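You operate a simulated robot arm through the tools that you are given. There is no shell and no other tool.

Carry out the task below with a simulated robot arm. There is one attempt and no reset: what you move stays moved.

TASK
Put the grey battery inside the yellow hull, latch the hatch shut and hang the white rudder on its stern.

Only the result counts: the job must be done as asked and must still hold three seconds after the hand-in. Knocking over, shifting, dropping, spilling or breaking anything else fails it.

THE ROBOT
A 7-joint arm with a four-finger gripper, fixed in place. Base frame: the origin is on the floor under the middle of its stand, x ahead of it, y to its left, z up; the work surface is at about z = 0.78. Lengths are in m, angles in degrees, forces in N, time in s.
It reaches about 1.223 m from its shoulder. Its first joint turns from -69.0 to 172.0 degrees. Payload 3.67 kg.
The tool frame sits at the grasp point between the pads (the TCP): z along the fingers, y along the line on which they close. The tips reach 0.028 m beyond it. The gripper opens to 0.112 m; its body begins 0.073 m behind the TCP.
Orientation is that of the tool frame in the base frame, as a unit quaternion [w, x, y, z]. With the fingers straight down and closing along the base's y, the tool's x points along the base's -x, its y along +y and its z along -z.

THE INTERFACE
- The arm moves only by the tool nudge_tool. Its argument "deltas" is a list of rows, each a list of 3 entries, a list of its own where there are three numbers: the turn, a rotation vector about the tool's x, y, z in degrees, then the shift along the tool's x, y, z in m, then the gripper command, from -1 (fully open) to 1 (shut), values between in proportion. In form: [[[ax, ay, az], [dx, dy, dz], gripper], ...]. A call has 1 to 20 rows; each row shifts and turns the commanded pose from where the row before left it, along the tool's axes as they then stand. A row lasts 0.2 s, in which the tool goes at most 0.05 m and 8.6 degrees; a call with a longer step from one row to the next is refused whole, and so is a gripper value outside its range. Where a pose cannot be reached the arm comes as near as it can. A force on the tool above 90 N (or 10 N above the force at the start of the call, whichever is more), or a blocked arm, ends the call early, and 0.2 s more pass. Each finger travels about 0.1025 m/s and halts on what it meets, pressing with about 43 N; the grip force reading is that of the motor and also rises with nothing between the fingers. The clock runs only during rows and for 0.2 s after the last one: add rows that do not move to give the fingers time. It gives the time, the measured TCP pose, the force on the tool (base axes), the opening and the grip force at its end, in the units of the frame above (readings bear some noise), with the torque about the TCP (base axes, N m) and any sound that the robot's microphone picked up.
- Cameras (640 x 400 px; columns grow to the right, rows downward): "scene" is fixed at [0.2169, -0.6501, 1.6104]; the picture's right is [0.57, -0.82, 0.00], its down [-0.49, -0.35, -0.80] and it looks along [0.65, 0.46, -0.60] (base axes); focal length 352 px, centre (320, 200). "wrist" rides on the gripper at [0.06, -0.018, -0.104] in the tool frame; the picture's right is [0.29, 0.96, 0.00], its down [-0.80, 0.24, -0.55] and it looks along [-0.53, 0.16, 0.83] (tool axes); focal length 234 px, centre (320, 200). There is no depth. A picture from a camera that has moved, and an enlarged one, comes with that camera's place and axes in the base frame and with its lens.
- camera(camera): a new picture of that camera. It takes no simulated time.
- lift_body(by): slides the trunk up (or, below 0, down) by that many m; the arm rides with it, the base frame stays. It gives what a move gives, with no picture.
- enlarge(camera, box): a new picture of the part [left, top, right, bottom] of that camera's present view, enlarged. It takes no simulated time.
- job_done(): hands the job in; it is judged then, once.

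Places have to be worked out from the pictures, the camera data and where the tool is seen. Open the gripper and draw the arm clear of the work before you hand the job in, unless the task says otherwise.

The tools are called after "Request:" by a JSON object that holds its "method" and its "body". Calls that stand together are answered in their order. nudge_tool: Moves the arm, as the interface text tells. Its arguments: {"type":"object","properties":{"deltas":{"type":"array"}},"required":["deltas"]} The other tools are called the same way: lift_body (by) moves the trunk up or down; camera (camera) takes a picture; enlarge (camera, box) takes an enlarged picture of a part of a camera's view; job_done () hands the job in.

At the start:

```text
time_s: 0.0
eef_pos: [0.7178, -0.1542, 1.2924]
orientation: [0.0, 0.0, 1.0, -0.001]
ft_force: [0.7, 0.0, 0.3]
ft_torque: [-0.03, -0.01, 0.03]
gripper_width: 0.1121
finger_force: 0.1
trunk travel left (down, up): [-0.75, 0.09]
```

scene: 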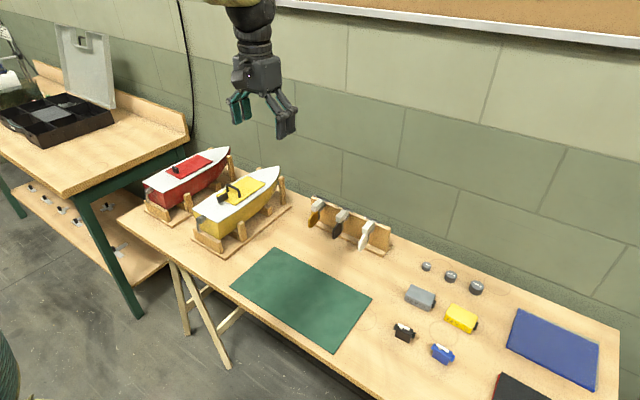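
wrist: 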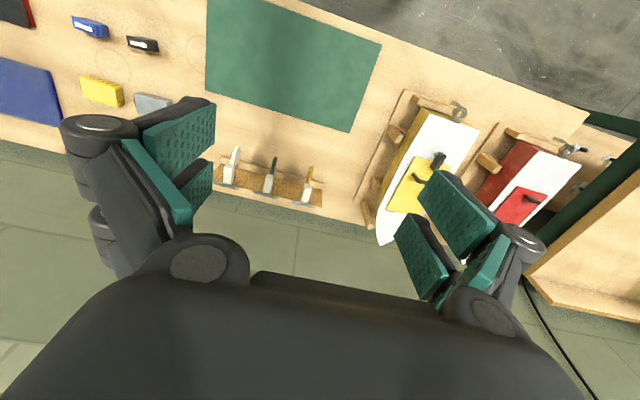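

I start by looking closer at the boats, the rudders and the batteries before moving anything.

Request:
{"method": "enlarge", "body": {"camera": "scene", "box": [130, 130, 310, 270]}}

Request:
{"method": "enlarge", "body": {"camera": "scene", "box": [290, 180, 410, 260]}}

Request:
{"method": "enlarge", "body": {"camera": "scene", "box": [370, 250, 520, 370]}}

Request:
{"method": "enlarge", "body": {"camera": "wrist", "box": [340, 80, 580, 250]}}

```text
2.86 times, centred on (220, 200) of scene
camera zoom: at [0.2169, -0.6501, 1.6104], right [0.57, -0.82, 0.0], down [-0.49, -0.35, -0.8], along [0.65, 0.46, -0.6], focal length 1007 px, centre (606, 200)
```

zoom: 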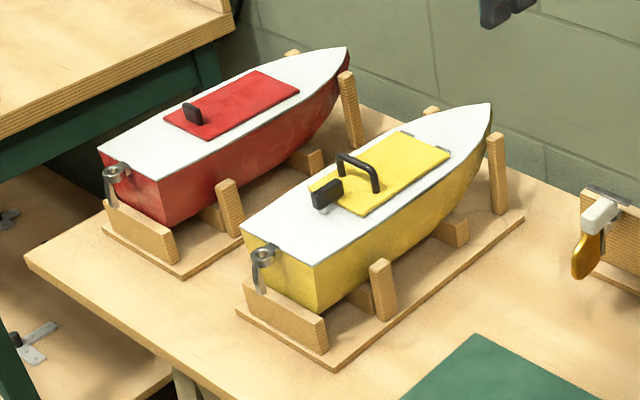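

```text
5.00 times, centred on (350, 220) of scene
camera zoom: at [0.2169, -0.6501, 1.6104], right [0.57, -0.82, 0.0], down [-0.49, -0.35, -0.8], along [0.65, 0.46, -0.6], focal length 1762 px, centre (170, 100)
```

zoom: 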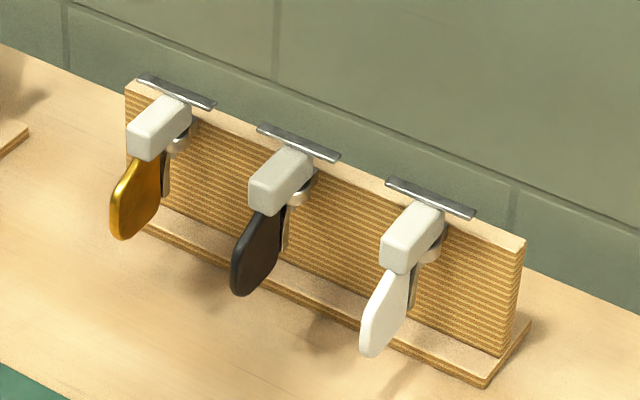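

```text
3.33 times, centred on (445, 310) of scene
camera zoom: at [0.2169, -0.6501, 1.6104], right [0.57, -0.82, 0.0], down [-0.49, -0.35, -0.8], along [0.65, 0.46, -0.6], focal length 1174 px, centre (-97, -167)
```

zoom: 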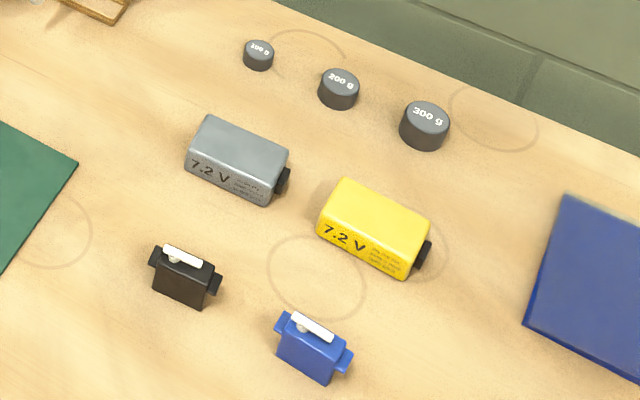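

```text
2.35 times, centred on (460, 165) of wrist
camera zoom: at [0.6582, -0.1709, 1.395], right [-0.29, 0.96, 0.0], down [0.8, 0.24, 0.55], along [0.53, 0.16, -0.83], focal length 551 px, centre (-9, 282)
```

zoom: 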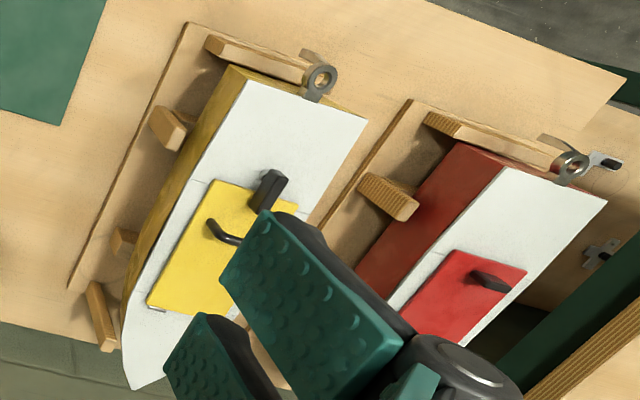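

The yellow boat points its bow away from the robot (stern at about x 0.70, y 0.16), with a hinged hatch, a handle and a black turn-button. I move the hand over it in free air to view the hatch and latch up close.

Request:
{"method": "nudge_tool", "body": {"deltas": [[[0, 0, 0], [-0.0034, 0.032, 0.024], -1], [[0, 0, 0], [-0.0034, 0.032, 0.024], -1], [[0, 0, 0], [-0.0034, 0.032, 0.024], -1], [[0, 0, 0], [-0.0034, 0.032, 0.024], -1], [[0, 0, 0], [-0.0034, 0.032, 0.024], -1], [[0, 0, 0], [-0.0034, 0.032, 0.024], -1], [[0, 0, 0], [-0.0034, 0.032, 0.024], -1], [[0, 0, 0], [-0.0034, 0.032, 0.024], -1], [[0, 0, 0], [0, 0, 0], -1]]}}

Request:
{"method": "camera", "body": {"camera": "wrist"}}

Request:
{"method": "camera", "body": {"camera": "scene"}}

```text
time_s: 2.0
eef_pos: [0.7531, 0.0892, 1.1148]
orientation: [0.0, 0.017, 1.0, 0.022]
ft_force: [0.4, -0.5, -0.3]
ft_torque: [0.01, 0.02, 0.02]
gripper_width: 0.1122
finger_force: 0.0
trunk travel left (down, up): [-0.75, 0.09]
```

```text
taken
camera wrist: at [0.6934, 0.0689, 1.2162], right [-0.26, 0.97, 0.04], down [0.8, 0.19, 0.56], along [0.54, 0.18, -0.83], focal length 234 px, centre (320, 200)
```

wrist: 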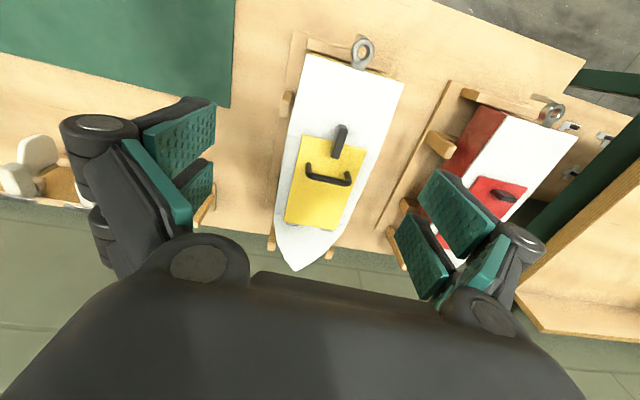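

```text
taken
```

scene: 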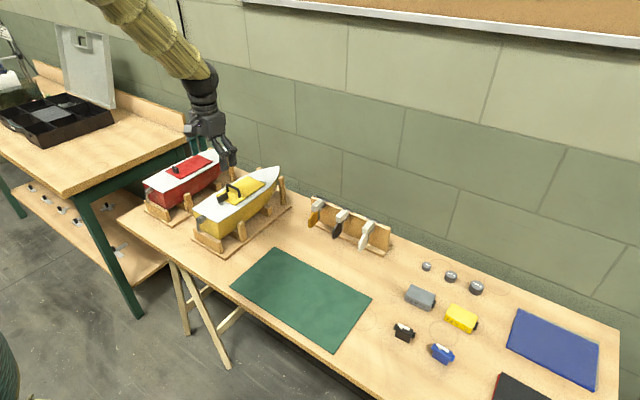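

The hatch is closed and the button lies toward its stern edge; I enlarge the view to read its state.

Request:
{"method": "enlarge", "body": {"camera": "wrist", "box": [260, 100, 420, 240]}}

Request:
{"method": "enlarge", "body": {"camera": "wrist", "box": [290, 20, 420, 120]}}

Request:
{"method": "enlarge", "body": {"camera": "scene", "box": [200, 160, 290, 220]}}

```text
2.86 times, centred on (340, 170) of wrist
camera zoom: at [0.6934, 0.0689, 1.2162], right [-0.26, 0.97, 0.04], down [0.8, 0.19, 0.56], along [0.54, 0.18, -0.83], focal length 669 px, centre (263, 286)
```

zoom: 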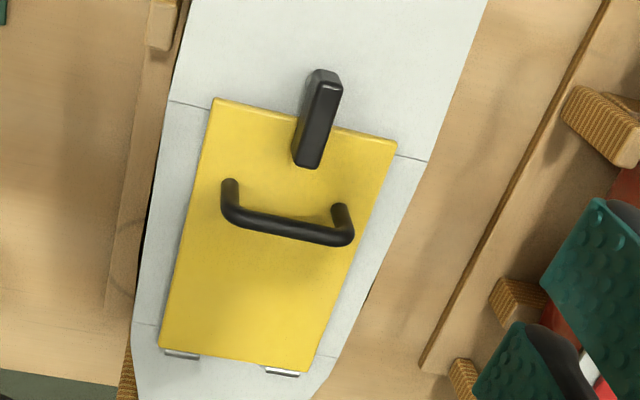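

```text
4.00 times, centred on (355, 70) of wrist
camera zoom: at [0.6934, 0.0689, 1.2162], right [-0.26, 0.97, 0.04], down [0.8, 0.19, 0.56], along [0.54, 0.18, -0.83], focal length 937 px, centre (180, 720)
```

zoom: 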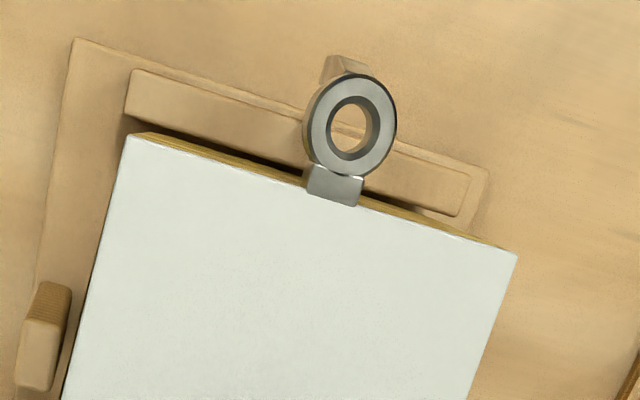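

```text
6.67 times, centred on (245, 190) of scene
camera zoom: at [0.2169, -0.6501, 1.6104], right [0.57, -0.82, 0.0], down [-0.49, -0.35, -0.8], along [0.65, 0.46, -0.6], focal length 2349 px, centre (820, 267)
```

zoom: 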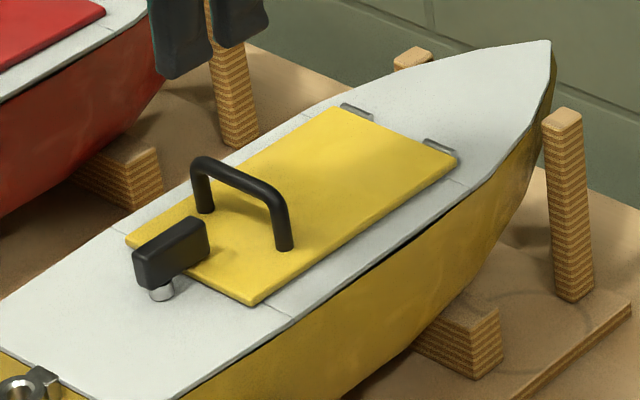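

The button is latched: its bar (pivot about x 0.772, y 0.13) reaches over the hatch. I look at the gripper fingers themselves to know their footprint, from the scene camera.

Request:
{"method": "enlarge", "body": {"camera": "scene", "box": [180, 100, 260, 180]}}

Request:
{"method": "enlarge", "body": {"camera": "wrist", "box": [40, 80, 260, 280]}}

Request:
{"method": "enlarge", "body": {"camera": "wrist", "box": [380, 150, 560, 320]}}

```text
5.00 times, centred on (220, 140) of scene
camera zoom: at [0.2169, -0.6501, 1.6104], right [0.57, -0.82, 0.0], down [-0.49, -0.35, -0.8], along [0.65, 0.46, -0.6], focal length 1762 px, centre (820, 500)
```

zoom: 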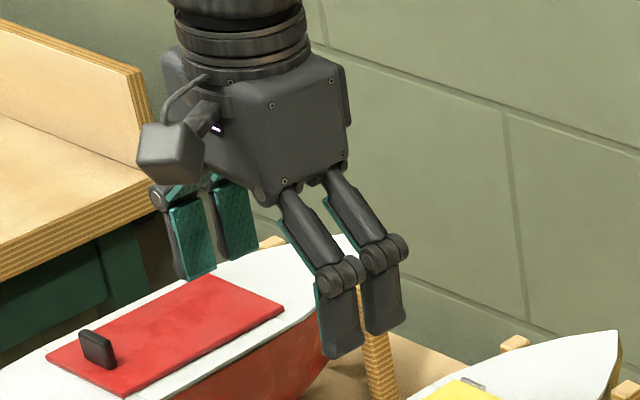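

```text
2.00 times, centred on (150, 180) of wrist
camera zoom: at [0.6934, 0.0689, 1.2162], right [-0.26, 0.97, 0.04], down [0.8, 0.19, 0.56], along [0.54, 0.18, -0.83], focal length 468 px, centre (660, 240)
```

zoom: 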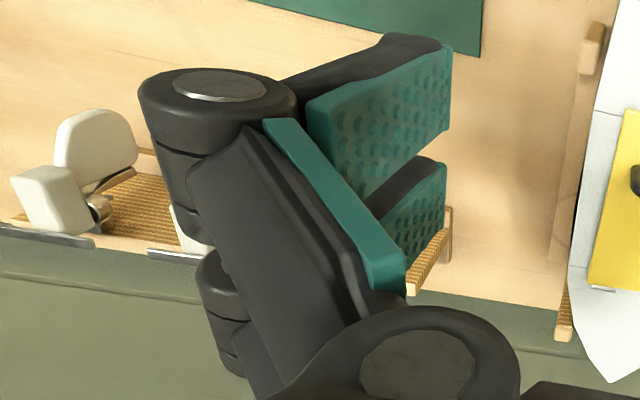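

```text
2.35 times, centred on (470, 235) of wrist
camera zoom: at [0.6934, 0.0689, 1.2162], right [-0.26, 0.97, 0.04], down [0.8, 0.19, 0.56], along [0.54, 0.18, -0.83], focal length 551 px, centre (-33, 118)
```

zoom: 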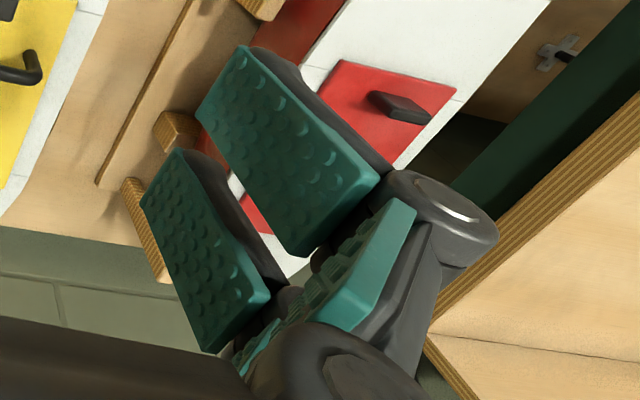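

Fingers come two per side, about 0.06 m across in tool x. I let the arm settle with the fingers partly closed (about 0.03 m gap), to see settled pose error and the half-closed finger shape.

Request:
{"method": "nudge_tool", "body": {"deltas": [[[0, 0, 0], [0, 0, 0], 0.46], [[0, 0, 0], [0, 0, 0], 0.46], [[0, 0, 0], [0, 0, 0], 0.46], [[0, 0, 0], [0, 0, 0], 0.46], [[0, 0, 0], [0, 0, 0], 0.46]]}}

Request:
{"method": "camera", "body": {"camera": "wrist"}}

Request:
{"method": "enlarge", "body": {"camera": "scene", "box": [180, 110, 260, 180]}}

```text
time_s: 3.2
eef_pos: [0.7546, 0.0866, 1.1103]
orientation: [-0.002, 0.018, 1.0, 0.02]
ft_force: [0.2, -0.4, 0.0]
ft_torque: [0.02, -0.01, 0.0]
gripper_width: 0.0302
finger_force: 0.0
trunk travel left (down, up): [-0.75, 0.09]
```

```text
taken
camera wrist: at [0.695, 0.0668, 1.2128], right [-0.25, 0.97, 0.04], down [0.81, 0.19, 0.56], along [0.53, 0.17, -0.83], focal length 234 px, centre (320, 200)
```

wrist: 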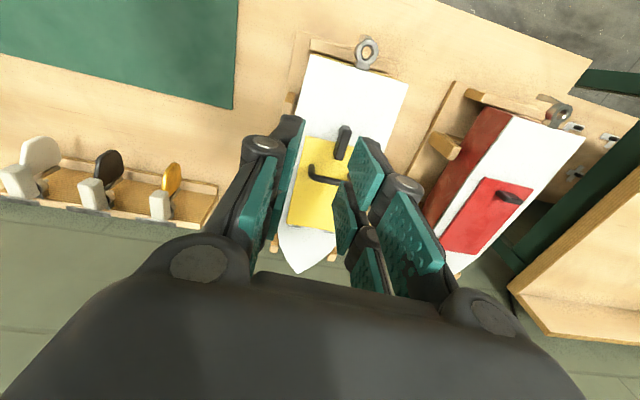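

```text
5.71 times, centred on (220, 145) of scene
camera zoom: at [0.2169, -0.6501, 1.6104], right [0.57, -0.82, 0.0], down [-0.49, -0.35, -0.8], along [0.65, 0.46, -0.6], focal length 2013 px, centre (891, 514)
```

zoom: 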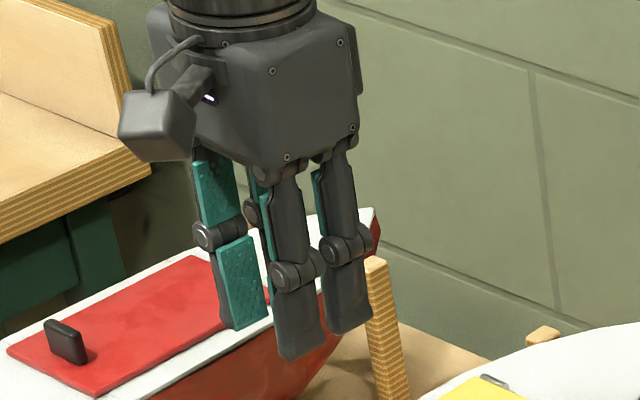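

The settled pose is about 1–1.5 cm and 2° off what I commanded, so I test how the arm responds to a small known shift before going near anything.

Request:
{"method": "nudge_tool", "body": {"deltas": [[[0, 0, 0], [0, 0.02, 0], 0.46], [[0, 0, 0], [0, 0.02, 0], 0.46], [[0, 0, 0], [0, 0, 0], 0.46], [[0, 0, 0], [0, 0, 0], 0.46], [[0, 0, 0], [0, 0, 0], 0.46], [[0, 0, 0], [0, 0, 0], 0.46], [[0, 0, 0], [0, 0, 0], 0.46], [[0, 0, 0], [0, 0, 0], 0.46]]}}

```text
time_s: 5.2
eef_pos: [0.7654, 0.1116, 1.1215]
orientation: [-0.003, 0.032, 0.999, 0.037]
ft_force: [0.5, 0.1, 0.9]
ft_torque: [0.02, 0.0, 0.05]
gripper_width: 0.0303
finger_force: 0.1
trunk travel left (down, up): [-0.75, 0.09]
stopped in row 8: the arm was blocked; the commanded pose is now the measured one
```

The arm hit some joint limit (blocked) rather than an object. I check which way is free by turning the hand about its own axis at this safe height.

Request:
{"method": "nudge_tool", "body": {"deltas": [[[0, 0, 8], [0, 0, 0], 0.46], [[0, 0, 8], [0, 0, 0], 0.46], [[0, 0, 8], [0, 0, 0], 0.46], [[0, 0, 0], [0, 0, 0], 0.46], [[0, 0, 0], [0, 0, 0], 0.46], [[0, 0, 0], [0, 0, 0], 0.46]]}}

Request:
{"method": "camera", "body": {"camera": "scene"}}

```text
time_s: 6.8
eef_pos: [0.7812, 0.0902, 1.1381]
orientation: [-0.017, 0.262, 0.963, 0.063]
ft_force: [-1.5, 0.2, 0.1]
ft_torque: [0.01, 0.0, -0.02]
gripper_width: 0.0302
finger_force: 0.0
trunk travel left (down, up): [-0.75, 0.09]
stopped in row 6: the arm was blocked; the commanded pose is now the measured one
```

```text
taken
```

scene: 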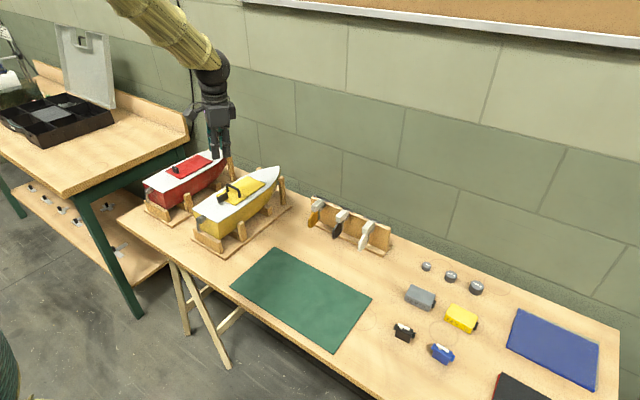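

That direction made the position error worse, so I turn back the other way past neutral and compare.

Request:
{"method": "nudge_tool", "body": {"deltas": [[[0, 0, -8], [0, 0, 0], 0.46], [[0, 0, -8], [0, 0, 0], 0.46], [[0, 0, -8], [0, 0, 0], 0.46], [[0, 0, -8], [0, 0, 0], 0.46], [[0, 0, -8], [0, 0, 0], 0.46], [[0, 0, -8], [0, 0, 0], 0.46], [[0, 0, 0], [0, 0, 0], 0.46], [[0, 0, 0], [0, 0, 0], 0.46], [[0, 0, 0], [0, 0, 0], 0.46]]}}

```text
time_s: 8.8
eef_pos: [0.7799, 0.0909, 1.1386]
orientation: [0.01, -0.155, 0.986, 0.063]
ft_force: [0.8, -0.3, 0.3]
ft_torque: [0.01, -0.01, -0.02]
gripper_width: 0.0299
finger_force: 0.0
trunk travel left (down, up): [-0.75, 0.09]
```

Turning this way (base-positive yaw) is free and the position tracks. Now I take out the 7° tilt and check that it holds.

Request:
{"method": "nudge_tool", "body": {"deltas": [[[3.5, 1.1, -4], [0, 0, 0], 0.46], [[3.5, 1.1, -4], [0, 0, 0], 0.46], [[0, 0, 0], [0, 0, 0], 0.46], [[0, 0, 0], [0, 0, 0], 0.46], [[0, 0, 0], [0, 0, 0], 0.46], [[0, 0, 0], [0, 0, 0], 0.46]]}}

```text
time_s: 10.2
eef_pos: [0.7794, 0.0908, 1.1392]
orientation: [0.004, -0.224, 0.975, -0.002]
ft_force: [-0.3, -0.1, -0.6]
ft_torque: [0.0, 0.0, 0.04]
gripper_width: 0.03
finger_force: 0.0
trunk travel left (down, up): [-0.75, 0.09]
```

The hand is now vertical at about +26° yaw and tracking well. I explore the free yaw range by turning on toward +180° at this safe height, which would also be a symmetric grip for the latch.

Request:
{"method": "nudge_tool", "body": {"deltas": [[[0, 0, -8], [0, 0, 0], 0.46], [[0, 0, -8], [0, 0, 0], 0.46], [[0, 0, -8], [0, 0, 0], 0.46], [[0, 0, -8], [0, 0, 0], 0.46], [[0, 0, -8], [0, 0, 0], 0.46], [[0, 0, -8], [0, 0, 0], 0.46], [[0, 0, -8], [0, 0, 0], 0.46], [[0, 0, -8], [0, 0, 0], 0.46], [[0, 0, 0], [0, 0, 0], 0.46], [[0, 0, 0], [0, 0, 0], 0.46], [[0, 0, 0], [0, 0, 0], 0.46]]}}

Request:
{"method": "camera", "body": {"camera": "wrist"}}

Request:
{"method": "camera", "body": {"camera": "scene"}}

```text
time_s: 12.6
eef_pos: [0.7804, 0.0906, 1.1377]
orientation: [0.003, -0.706, 0.708, -0.005]
ft_force: [-0.7, -0.3, 0.4]
ft_torque: [-0.04, -0.02, 0.0]
gripper_width: 0.0304
finger_force: 0.0
trunk travel left (down, up): [-0.75, 0.09]
```

```text
taken
camera wrist: at [0.7965, 0.032, 1.2416], right [-0.96, -0.28, -0.01], down [-0.24, 0.8, 0.55], along [-0.15, 0.53, -0.83], focal length 234 px, centre (320, 200)
```

wrist: 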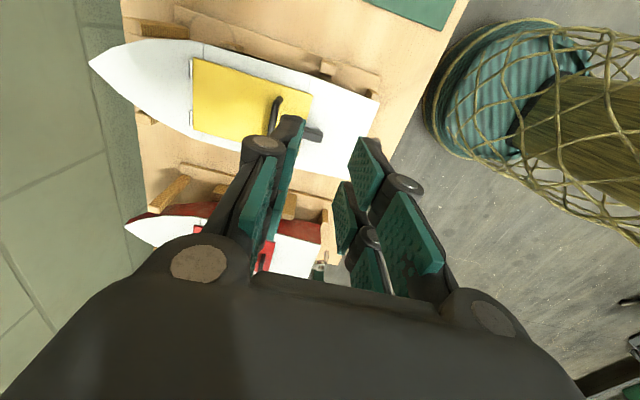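

```text
taken
```

scene: 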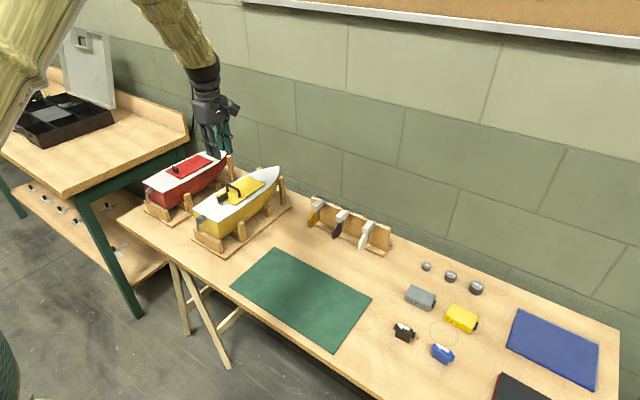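

Yaw +90° is reached accurately. I continue turning to +180° to see if that is free as well.

Request:
{"method": "nudge_tool", "body": {"deltas": [[[0, 0, -8], [0, 0, 0], 0.46], [[0, 0, -8], [0, 0, 0], 0.46], [[0, 0, -8], [0, 0, 0], 0.46], [[0, 0, -8], [0, 0, 0], 0.46], [[0, 0, -8], [0, 0, 0], 0.46], [[0, 0, -8], [0, 0, 0], 0.46], [[0, 0, -8], [0, 0, 0], 0.46], [[0, 0, -8], [0, 0, 0], 0.46], [[0, 0, -8], [0, 0, 0], 0.46], [[0, 0, -8], [0, 0, 0], 0.46], [[0, 0, -8], [0, 0, 0], 0.46], [[0, 0, -2], [0, 0, 0], 0.46], [[0, 0, 0], [0, 0, 0], 0.46], [[0, 0, 0], [0, 0, 0], 0.46], [[0, 0, 0], [0, 0, 0], 0.46]]}}

Request:
{"method": "camera", "body": {"camera": "wrist"}}

Request:
{"method": "camera", "body": {"camera": "scene"}}

```text
time_s: 15.8
eef_pos: [0.781, 0.0908, 1.1384]
orientation: [0.001, 1.0, -0.002, 0.004]
ft_force: [0.5, 1.2, 0.8]
ft_torque: [-0.01, 0.0, -0.01]
gripper_width: 0.0303
finger_force: 0.0
trunk travel left (down, up): [-0.75, 0.09]
```

```text
taken
camera wrist: at [0.8385, 0.1095, 1.2418], right [0.28, -0.96, 0.0], down [-0.8, -0.24, 0.55], along [-0.52, -0.16, -0.84], focal length 234 px, centre (320, 200)
```

wrist: 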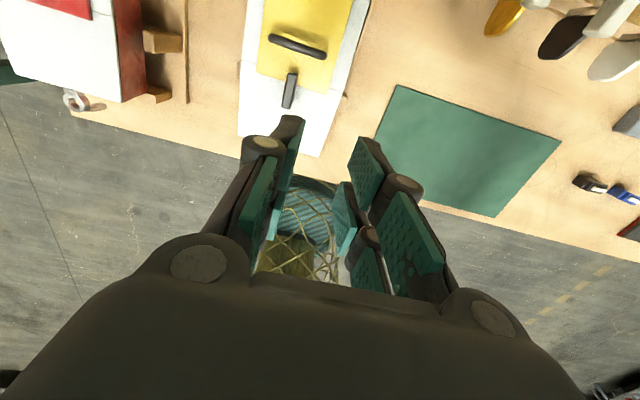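

```text
taken
```

scene: 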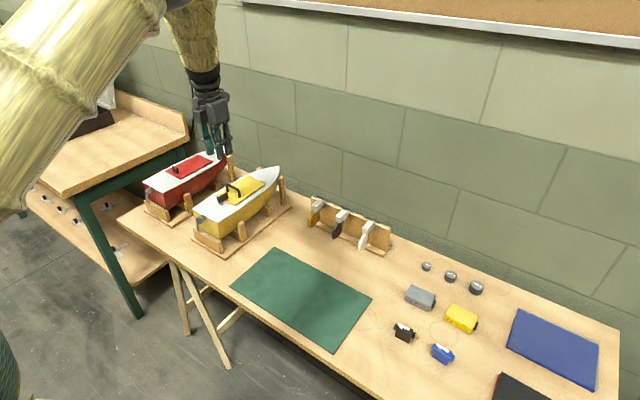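

Yaw 180° tracks perfectly, and the gripper is symmetric, so I'll work the latch between yaw 180° and 90°. I move over the pivot (about 0.772, 0.130), staying above the handle, to re-measure from closer.

Request:
{"method": "nudge_tool", "body": {"deltas": [[[0, 0, 0], [-0.0023, -0.0098, 0.027], 0.46], [[0, 0, 0], [-0.0023, -0.0098, 0.027], 0.46], [[0, 0, 0], [-0.0022, -0.0098, 0.027], 0.46], [[0, 0, 0], [-0.0022, -0.0098, 0.027], 0.46], [[0, 0, 0], [0, 0, 0], 0.46], [[0, 0, 0], [0, 0, 0], 0.46], [[0, 0, 0], [0, 0, 0], 0.46]]}}

Request:
{"method": "camera", "body": {"camera": "wrist"}}

Request:
{"method": "enlarge", "body": {"camera": "scene", "box": [190, 140, 290, 230]}}

```text
time_s: 17.4
eef_pos: [0.7719, 0.1293, 1.0295]
orientation: [0.001, 1.0, -0.002, 0.005]
ft_force: [-0.1, -0.2, 0.4]
ft_torque: [-0.01, -0.02, -0.01]
gripper_width: 0.0303
finger_force: 0.1
trunk travel left (down, up): [-0.75, 0.09]
```

```text
taken
camera wrist: at [0.8306, 0.1487, 1.1332], right [0.28, -0.96, 0.0], down [-0.8, -0.24, 0.55], along [-0.52, -0.16, -0.84], focal length 234 px, centre (320, 200)
```

wrist: 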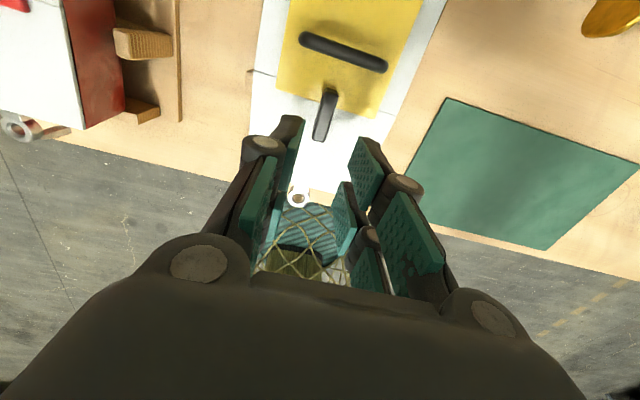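

```text
4.44 times, centred on (240, 185) of scene
camera zoom: at [0.2169, -0.6501, 1.6104], right [0.57, -0.82, 0.0], down [-0.49, -0.35, -0.8], along [0.65, 0.46, -0.6], focal length 1566 px, centre (676, 267)
```

zoom: 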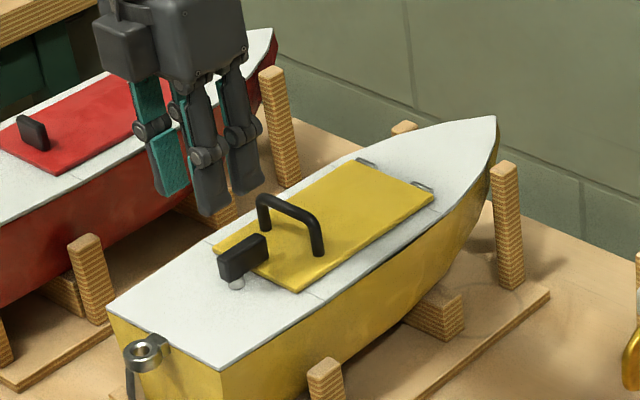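

I enlarge the wrist view to place the bar accurately relative to the tool axis.

Request:
{"method": "enlarge", "body": {"camera": "wrist", "box": [270, 20, 410, 160]}}

Request:
{"method": "enlarge", "body": {"camera": "scene", "box": [215, 175, 275, 215]}}

```text
2.86 times, centred on (340, 90) of wrist
camera zoom: at [0.8306, 0.1487, 1.1332], right [0.28, -0.96, 0.0], down [-0.8, -0.24, 0.55], along [-0.52, -0.16, -0.84], focal length 669 px, centre (263, 514)
```

zoom: 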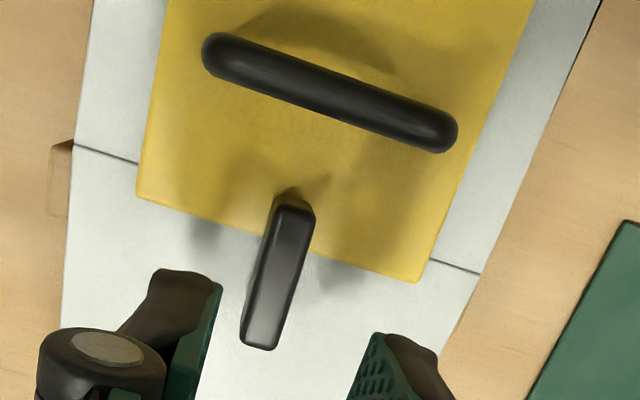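

```text
10.00 times, centred on (245, 195) of scene
camera zoom: at [0.2169, -0.6501, 1.6104], right [0.57, -0.82, 0.0], down [-0.49, -0.35, -0.8], along [0.65, 0.46, -0.6], focal length 3523 px, centre (1070, 250)
```

zoom: 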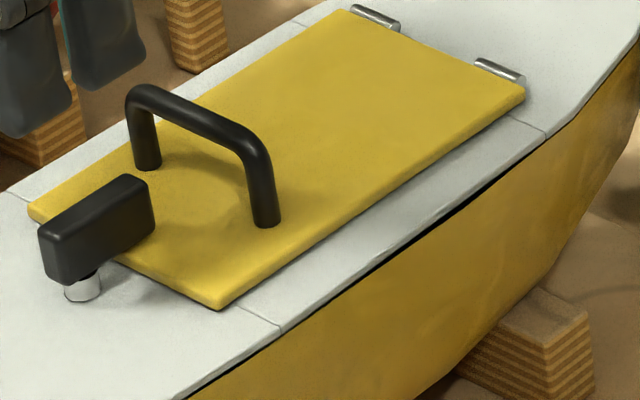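

Cross-checking both cameras puts the bar from x 0.766 to 0.806 at y 0.131, top at z 0.938, with the pivot at about (0.7735, 0.1305). I lower the open fingers astride it, tips stopping at z about 0.923, just above the hatch.

Request:
{"method": "nudge_tool", "body": {"deltas": [[[0, 0, 0], [0.0016, -0.0012, 0.02], 0.46], [[0, 0, 0], [0, 0, 0.02], 0.46], [[0, 0, 0], [0, 0, 0.02], 0.46], [[0, 0, 0], [0, 0, 0.01], 0.46], [[0, 0, 0], [0, 0, 0.0085], 0.46], [[0, 0, 0], [0, 0, 0], 0.46], [[0, 0, 0], [0, 0, 0], 0.46], [[0, 0, 0], [0, 0, 0], 0.46]]}}

Request:
{"method": "camera", "body": {"camera": "wrist"}}

Request:
{"method": "enlarge", "body": {"camera": "scene", "box": [190, 150, 290, 230]}}

```text
time_s: 19.2
eef_pos: [0.7738, 0.1318, 0.9521]
orientation: [0.001, 1.0, -0.002, 0.004]
ft_force: [0.5, 0.1, -0.8]
ft_torque: [0.01, -0.01, -0.04]
gripper_width: 0.0306
finger_force: 0.0
trunk travel left (down, up): [-0.75, 0.09]
```

```text
taken
camera wrist: at [0.8329, 0.1497, 1.0552], right [0.28, -0.96, 0.0], down [-0.8, -0.24, 0.55], along [-0.52, -0.16, -0.84], focal length 234 px, centre (320, 200)
```

wrist: 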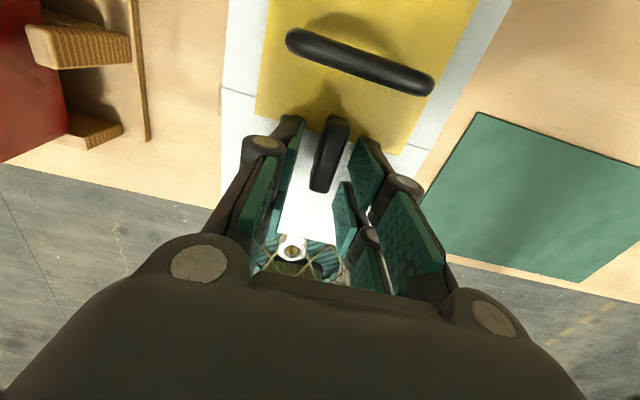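

```text
5.00 times, centred on (240, 190) of scene
camera zoom: at [0.2169, -0.6501, 1.6104], right [0.57, -0.82, 0.0], down [-0.49, -0.35, -0.8], along [0.65, 0.46, -0.6], focal length 1762 px, centre (720, 250)
```

zoom: 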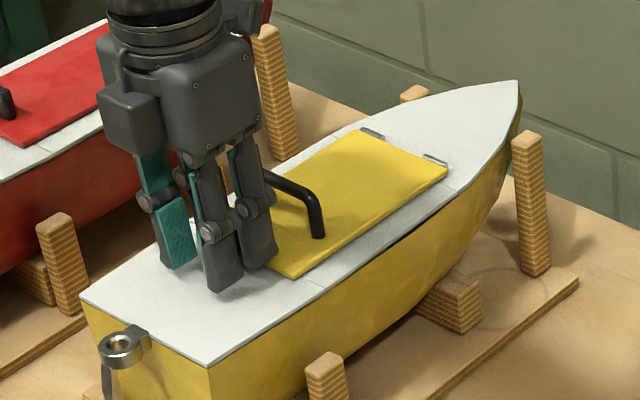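

The fingers straddle the bar with no contact force. I narrow the gap to about 0.018 m (no squeeze) and turn the hand about the pivot from yaw 180° toward 85°.

Request:
{"method": "nudge_tool", "body": {"deltas": [[[0, 0, 0], [0, 0.001, 0.001], 0.68], [[0, 0, 0], [0, 0, 0], 0.68], [[0, 0, 6], [0, 0, 0], 0.68], [[0, 0, 6], [0, 0, 0], 0.68], [[0, 0, 6], [0, 0, 0], 0.68], [[0, 0, 6], [0, 0, 0], 0.68], [[0, 0, 6], [0, 0, 0], 0.68], [[0, 0, 0], [0, 0, 0], 0.68]]}}

Request:
{"method": "camera", "body": {"camera": "wrist"}}

```text
time_s: 21.0
eef_pos: [0.7727, 0.1327, 0.9516]
orientation: [0.0, 0.965, -0.261, 0.005]
ft_force: [-4.9, 14.0, 4.0]
ft_torque: [0.51, -0.29, 2.04]
gripper_width: 0.0238
finger_force: 43.1
trunk travel left (down, up): [-0.75, 0.09]
```

```text
taken
camera wrist: at [0.8331, 0.1181, 1.0547], right [-0.23, -0.97, 0.0], down [-0.82, 0.2, 0.55], along [-0.53, 0.13, -0.84], focal length 234 px, centre (320, 200)
```

wrist: 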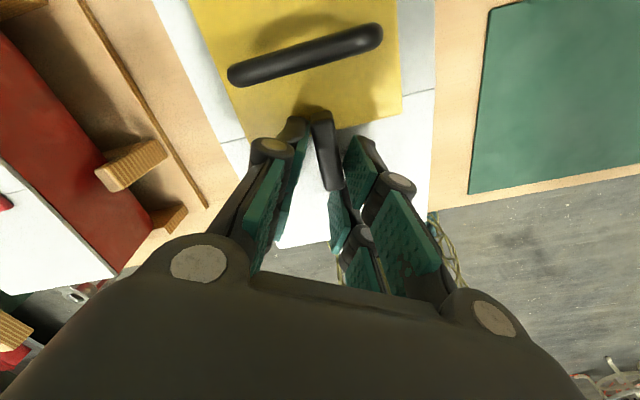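

The fingers are being forced apart with 2 N·m and the bar has not turned: it is against a stop in this direction. I immediately turn back to yaw 180° and open the gap.

Request:
{"method": "nudge_tool", "body": {"deltas": [[[0, 0, -6], [0, 0, 0], 0.6], [[0, 0, -6], [0, 0, 0], 0.55], [[0, 0, -6], [0, 0, 0], 0.5], [[0, 0, -6], [0, 0, 0], 0.46], [[0, 0, -6], [0, 0, 0], 0.46], [[0, 0, 0], [0, 0, 0], 0.46], [[0, 0, 0], [0, 0, 0], 0.46], [[0, 0, 0], [0, 0, 0], 0.46]]}}

Request:
{"method": "camera", "body": {"camera": "wrist"}}

Request:
{"method": "enlarge", "body": {"camera": "scene", "box": [130, 140, 290, 270]}}

```text
time_s: 22.8
eef_pos: [0.7741, 0.1306, 0.9508]
orientation: [0.0, 1.0, -0.001, 0.006]
ft_force: [-3.3, -2.6, -1.3]
ft_torque: [-0.05, 0.11, -0.05]
gripper_width: 0.0317
finger_force: 1.7
trunk travel left (down, up): [-0.75, 0.09]
```

```text
taken
camera wrist: at [0.8333, 0.1486, 1.0541], right [0.28, -0.96, 0.0], down [-0.8, -0.24, 0.55], along [-0.52, -0.16, -0.84], focal length 234 px, centre (320, 200)
```

wrist: 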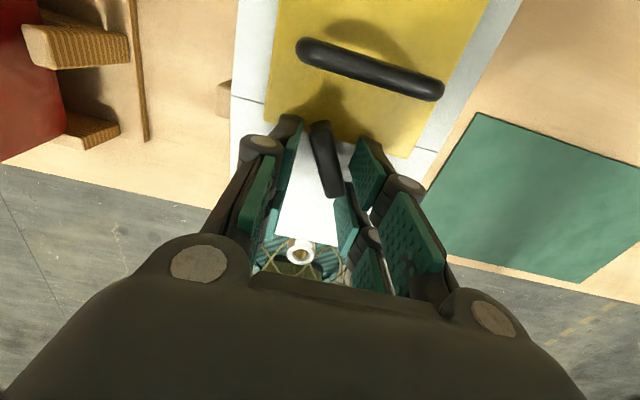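

```text
3.08 times, centred on (210, 205) of scene
camera zoom: at [0.2169, -0.6501, 1.6104], right [0.57, -0.82, 0.0], down [-0.49, -0.35, -0.8], along [0.65, 0.46, -0.6], focal length 1084 px, centre (658, 185)
```

zoom: 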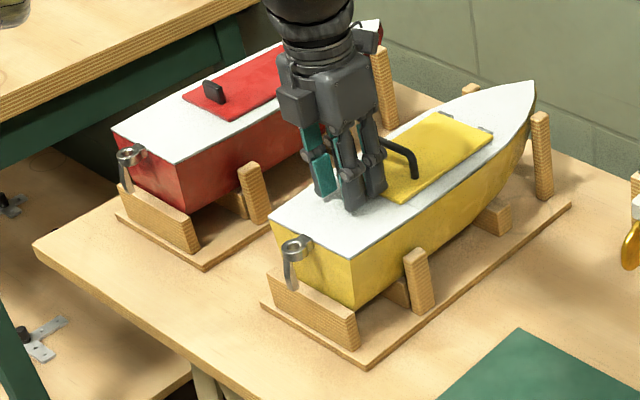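

The hull's stern has swung about 6 mm to -y in its cradle and the bar now looks turned somewhat. I inspect closely before doing anything else.

Request:
{"method": "enlarge", "body": {"camera": "wrist", "box": [220, 20, 460, 220]}}

Request:
{"method": "enlarge", "body": {"camera": "scene", "box": [190, 160, 290, 240]}}

```text
2.00 times, centred on (340, 120) of wrist
camera zoom: at [0.8333, 0.1486, 1.0541], right [0.28, -0.96, 0.0], down [-0.8, -0.24, 0.55], along [-0.52, -0.16, -0.84], focal length 468 px, centre (280, 360)
```

zoom: 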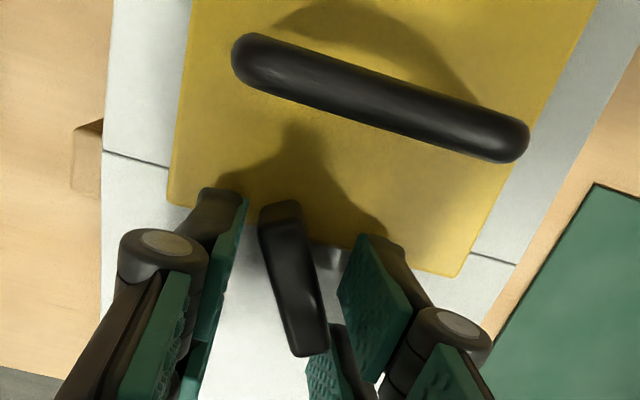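

```text
5.00 times, centred on (240, 200) of scene
camera zoom: at [0.2169, -0.6501, 1.6104], right [0.57, -0.82, 0.0], down [-0.49, -0.35, -0.8], along [0.65, 0.46, -0.6], focal length 1762 px, centre (720, 200)
```

zoom: 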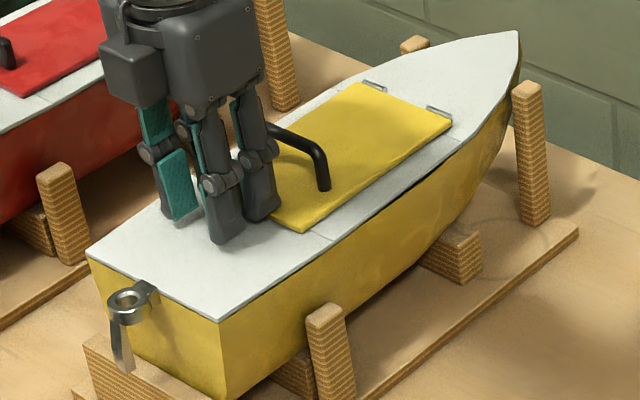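

The bar now lies about 26° toward +y with a silver post visible beside it, so the mechanism is not what I assumed. I open slightly, rise straight up and look at it unobstructed.

Request:
{"method": "nudge_tool", "body": {"deltas": [[[0, 0, 0], [0, 0, 0], 0.3], [[0, 0, 0], [0, 0, 0], 0.3], [[0, 0, 0], [0, 0, -0.02], 0.3], [[0, 0, 0], [0, 0, -0.03], 0.3], [[0, 0, 0], [0, 0, -0.04], 0.3], [[0, 0, 0], [0, 0, -0.04], 0.3], [[0, 0, 0], [0, 0, -0.03], 0.3], [[0, 0, 0], [0, 0, 0], 0.3], [[0, 0, 0], [0, 0, 0], 0.3]]}}

Request:
{"method": "camera", "body": {"camera": "wrist"}}

Request:
{"method": "enlarge", "body": {"camera": "scene", "box": [215, 170, 275, 210]}}

Request:
{"method": "enlarge", "body": {"camera": "scene", "box": [180, 150, 300, 260]}}

```text
time_s: 24.8
eef_pos: [0.7732, 0.1302, 1.1103]
orientation: [0.001, 1.0, -0.001, 0.005]
ft_force: [-1.0, 0.4, 0.5]
ft_torque: [-0.01, 0.01, 0.02]
gripper_width: 0.0393
finger_force: 0.0
trunk travel left (down, up): [-0.75, 0.09]
```

```text
taken
camera wrist: at [0.8321, 0.1493, 1.2139], right [0.28, -0.96, 0.0], down [-0.8, -0.24, 0.55], along [-0.52, -0.16, -0.84], focal length 234 px, centre (320, 200)
```

wrist: 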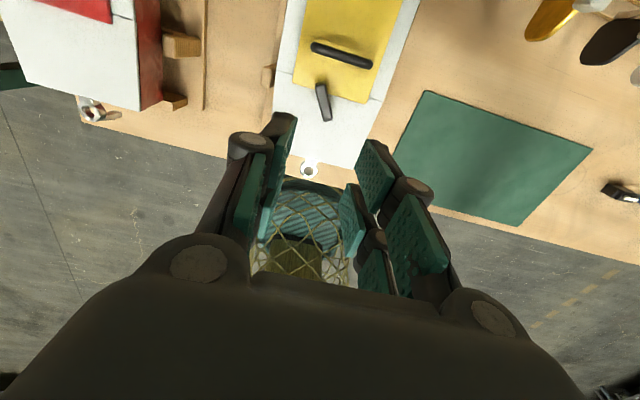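

```text
10.00 times, centred on (245, 190) of scene
camera zoom: at [0.2169, -0.6501, 1.6104], right [0.57, -0.82, 0.0], down [-0.49, -0.35, -0.8], along [0.65, 0.46, -0.6], focal length 3523 px, centre (1070, 300)
```

zoom: 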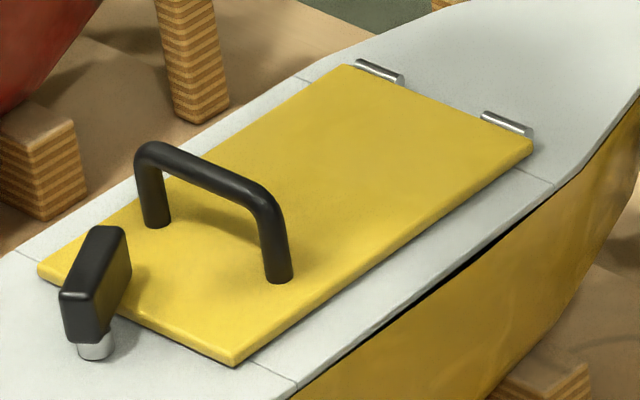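

```text
3.64 times, centred on (240, 205) of scene
camera zoom: at [0.2169, -0.6501, 1.6104], right [0.57, -0.82, 0.0], down [-0.49, -0.35, -0.8], along [0.65, 0.46, -0.6], focal length 1281 px, centre (611, 182)
```

zoom: 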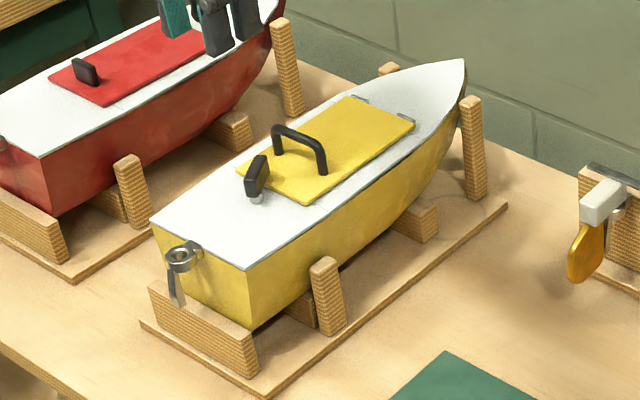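

The latch is intact: it turns toward +y (it followed the hand on the way back) and has a stop toward -y; the hull only slid about 6 mm at the stern. I test whether the hand can yaw beyond 180° here, since the bar must be swung on toward +y.

Request:
{"method": "nudge_tool", "body": {"deltas": [[[0, 0, -8], [0, 0, 0], 0.3], [[0, 0, -8], [0, 0, 0], 0.3], [[0, 0, -8], [0, 0, 0], 0.3], [[0, 0, -8], [0, 0, 0], 0.3], [[0, 0, -8], [0, 0, 0], 0.3], [[0, 0, -8], [0, 0, 0], 0.3], [[0, 0, -8], [0, 0, 0], 0.3], [[0, 0, -8], [0, 0, 0], 0.3], [[0, 0, 0], [0, 0, 0], 0.3], [[0, 0, 0], [0, 0, 0], 0.3], [[0, 0, 0], [0, 0, 0], 0.3]]}}

Request:
{"method": "camera", "body": {"camera": "scene"}}

Request:
{"method": "camera", "body": {"camera": "wrist"}}

```text
time_s: 27.2
eef_pos: [0.7733, 0.1296, 1.1099]
orientation: [0.004, 0.849, 0.528, 0.003]
ft_force: [0.0, 0.6, -0.9]
ft_torque: [0.0, 0.0, 0.0]
gripper_width: 0.0395
finger_force: 0.1
trunk travel left (down, up): [-0.75, 0.09]
```

```text
taken
```

scene: 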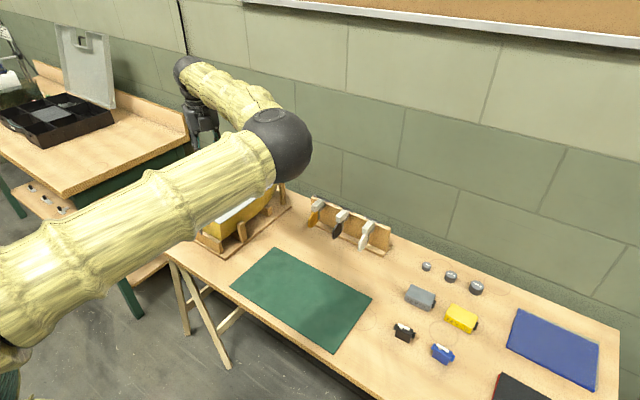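

```text
taken
camera wrist: at [0.7831, 0.1928, 1.2133], right [0.99, -0.17, 0.01], down [-0.14, -0.82, 0.55], along [-0.08, -0.55, -0.83], focal length 234 px, centre (320, 200)
```

wrist: 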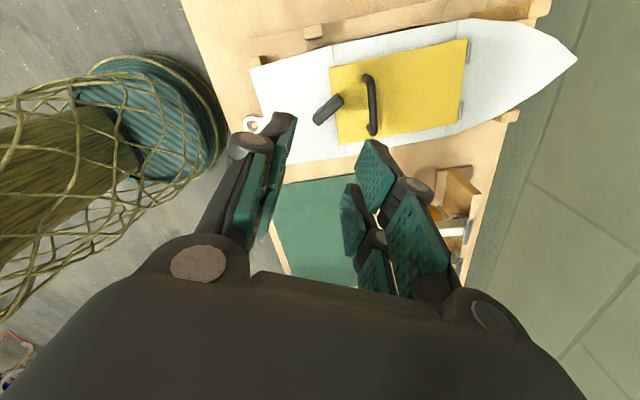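

Yaw 244° also tracks. I test on to 276°, which would be needed to bring the bar fully crosswise.

Request:
{"method": "nudge_tool", "body": {"deltas": [[[0, 0, -8], [0, 0, 0], 0.3], [[0, 0, -8], [0, 0, 0], 0.3], [[0, 0, -8], [0, 0, 0], 0.3], [[0, 0, -8], [0, 0, 0], 0.3], [[0, 0, 0], [0, 0, 0], 0.3], [[0, 0, 0], [0, 0, 0], 0.3], [[0, 0, 0], [0, 0, 0], 0.3]]}}

Request:
{"method": "camera", "body": {"camera": "scene"}}

Request:
{"method": "camera", "body": {"camera": "wrist"}}

```text
time_s: 28.8
eef_pos: [0.7724, 0.129, 1.1104]
orientation: [0.003, 0.849, 0.528, 0.005]
ft_force: [0.4, 0.1, 0.3]
ft_torque: [-0.01, 0.0, -0.02]
gripper_width: 0.0391
finger_force: 0.1
out of reach, approached as far as the arm can: row 1, 2, 3, 4
trunk travel left (down, up): [-0.75, 0.09]
```

```text
taken
```

scene: 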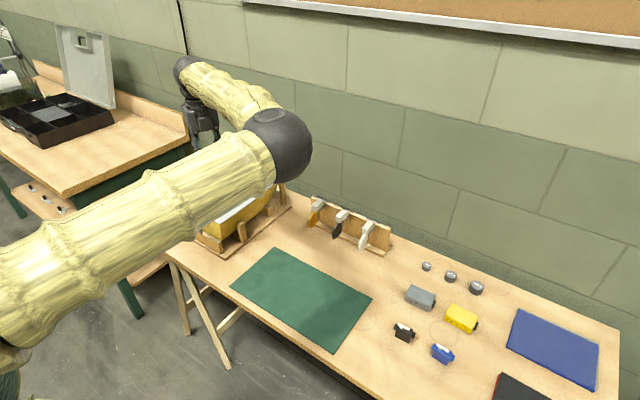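

```text
taken
camera wrist: at [0.7825, 0.1926, 1.2139], right [0.99, -0.17, 0.01], down [-0.14, -0.82, 0.55], along [-0.08, -0.55, -0.83], focal length 234 px, centre (320, 200)
```

wrist: 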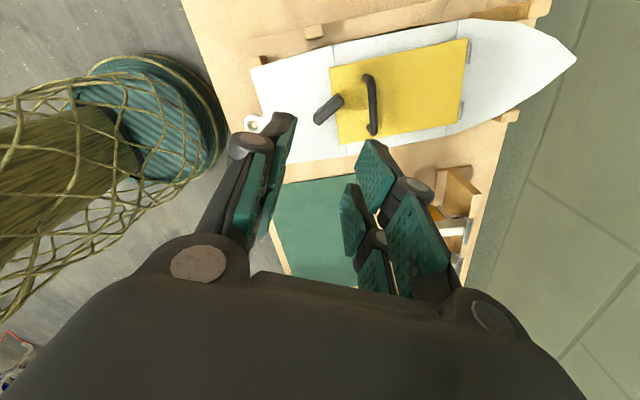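

The limit is about yaw 244°, so I'll use the other equivalent grip (yaw about 40° → 100°) to swing the bar on to +y. I turn back in steps, watching the readings.

Request:
{"method": "nudge_tool", "body": {"deltas": [[[0, 0, 8], [0, 0, 0], 0.3], [[0, 0, 8], [0, 0, 0], 0.3], [[0, 0, 8], [0, 0, 0], 0.3], [[0, 0, 8], [0, 0, 0], 0.3], [[0, 0, 8], [0, 0, 0], 0.3], [[0, 0, 8], [0, 0, 0], 0.3], [[0, 0, 0], [0, 0, 0], 0.3], [[0, 0, 0], [0, 0, 0], 0.3]]}}

```text
time_s: 30.6
eef_pos: [0.7716, 0.132, 1.1102]
orientation: [0.001, 0.991, 0.135, 0.005]
ft_force: [0.4, 0.1, -0.5]
ft_torque: [0.01, 0.0, 0.0]
gripper_width: 0.0393
finger_force: 0.1
trunk travel left (down, up): [-0.75, 0.09]
```

The command was clamped at the limit, so I know the yaw is now 195.5°. I swing on to about yaw 52° at this safe height.

Request:
{"method": "nudge_tool", "body": {"deltas": [[[0, 0, 8], [0, 0, 0], 0.3], [[0, 0, 8], [0, 0, 0], 0.3], [[0, 0, 8], [0, 0, 0], 0.3], [[0, 0, 8], [0, 0, 0], 0.3], [[0, 0, 8], [0, 0, 0], 0.3], [[0, 0, 8], [0, 0, 0], 0.3], [[0, 0, 8], [0, 0, 0], 0.3], [[0, 0, 8], [0, 0, 0], 0.3], [[0, 0, 8], [0, 0, 0], 0.3], [[0, 0, 8], [0, 0, 0], 0.3], [[0, 0, 8], [0, 0, 0], 0.3], [[0, 0, 8], [0, 0, 0], 0.3], [[0, 0, 8], [0, 0, 0], 0.3], [[0, 0, 8], [0, 0, 0], 0.3], [[0, 0, 8], [0, 0, 0], 0.3], [[0, 0, 8], [0, 0, 0], 0.3], [[0, 0, 8], [0, 0, 0], 0.3], [[0, 0, 8], [0, 0, 0], 0.3], [[0, 0, 0], [0, 0, 0], 0.3], [[0, 0, 0], [0, 0, 0], 0.3]]}}

Request:
{"method": "camera", "body": {"camera": "wrist"}}

Request:
{"method": "camera", "body": {"camera": "scene"}}

```text
time_s: 34.8
eef_pos: [0.773, 0.1314, 1.1112]
orientation: [0.004, -0.435, 0.9, -0.003]
ft_force: [-0.3, -0.4, -0.1]
ft_torque: [-0.02, -0.02, 0.02]
gripper_width: 0.0393
finger_force: 0.1
trunk travel left (down, up): [-0.75, 0.09]
```

```text
taken
camera wrist: at [0.7486, 0.0734, 1.2136], right [-0.93, 0.37, -0.01], down [0.3, 0.78, 0.56], along [0.21, 0.51, -0.83], focal length 234 px, centre (320, 200)
```

wrist: 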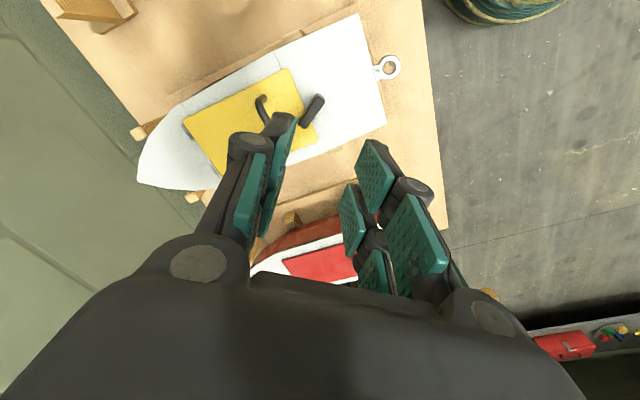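

```text
taken
```

scene: 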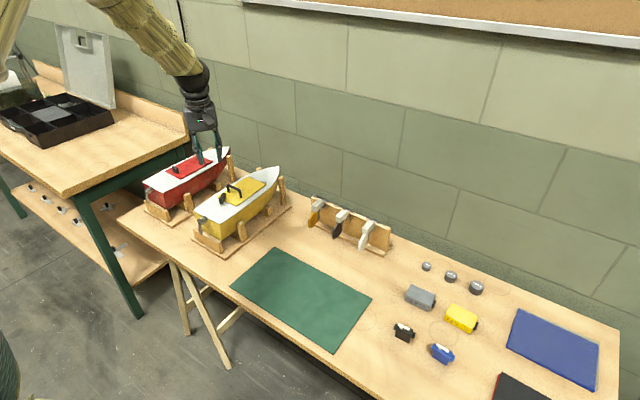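

Now at yaw 52° and tracking. I measure the bar and pivot from this view.

Request:
{"method": "enlarge", "body": {"camera": "wrist", "box": [240, 50, 400, 170]}}

Request:
{"method": "enlarge", "body": {"camera": "scene", "box": [215, 170, 275, 210]}}

```text
3.33 times, centred on (320, 110) of wrist
camera zoom: at [0.7486, 0.0734, 1.2136], right [-0.93, 0.37, -0.01], down [0.3, 0.78, 0.56], along [0.21, 0.51, -0.83], focal length 781 px, centre (320, 500)
```

zoom: 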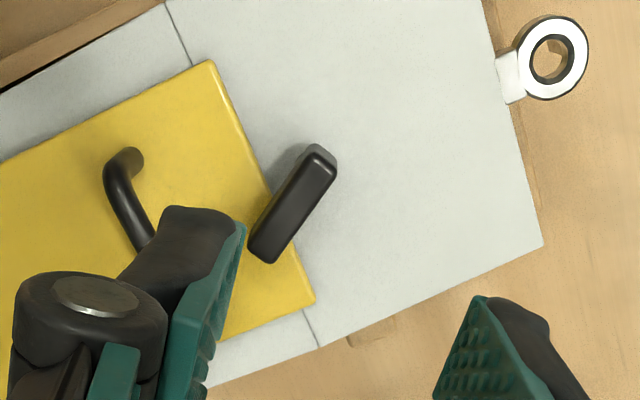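

```text
10.00 times, centred on (245, 190) of scene
camera zoom: at [0.2169, -0.6501, 1.6104], right [0.57, -0.82, 0.0], down [-0.49, -0.35, -0.8], along [0.65, 0.46, -0.6], focal length 3523 px, centre (1070, 300)
```

zoom: 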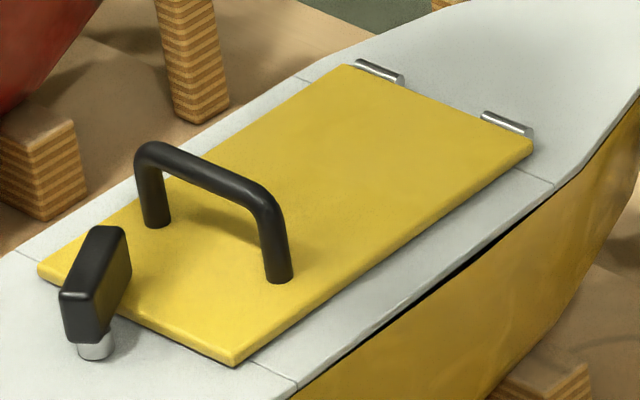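

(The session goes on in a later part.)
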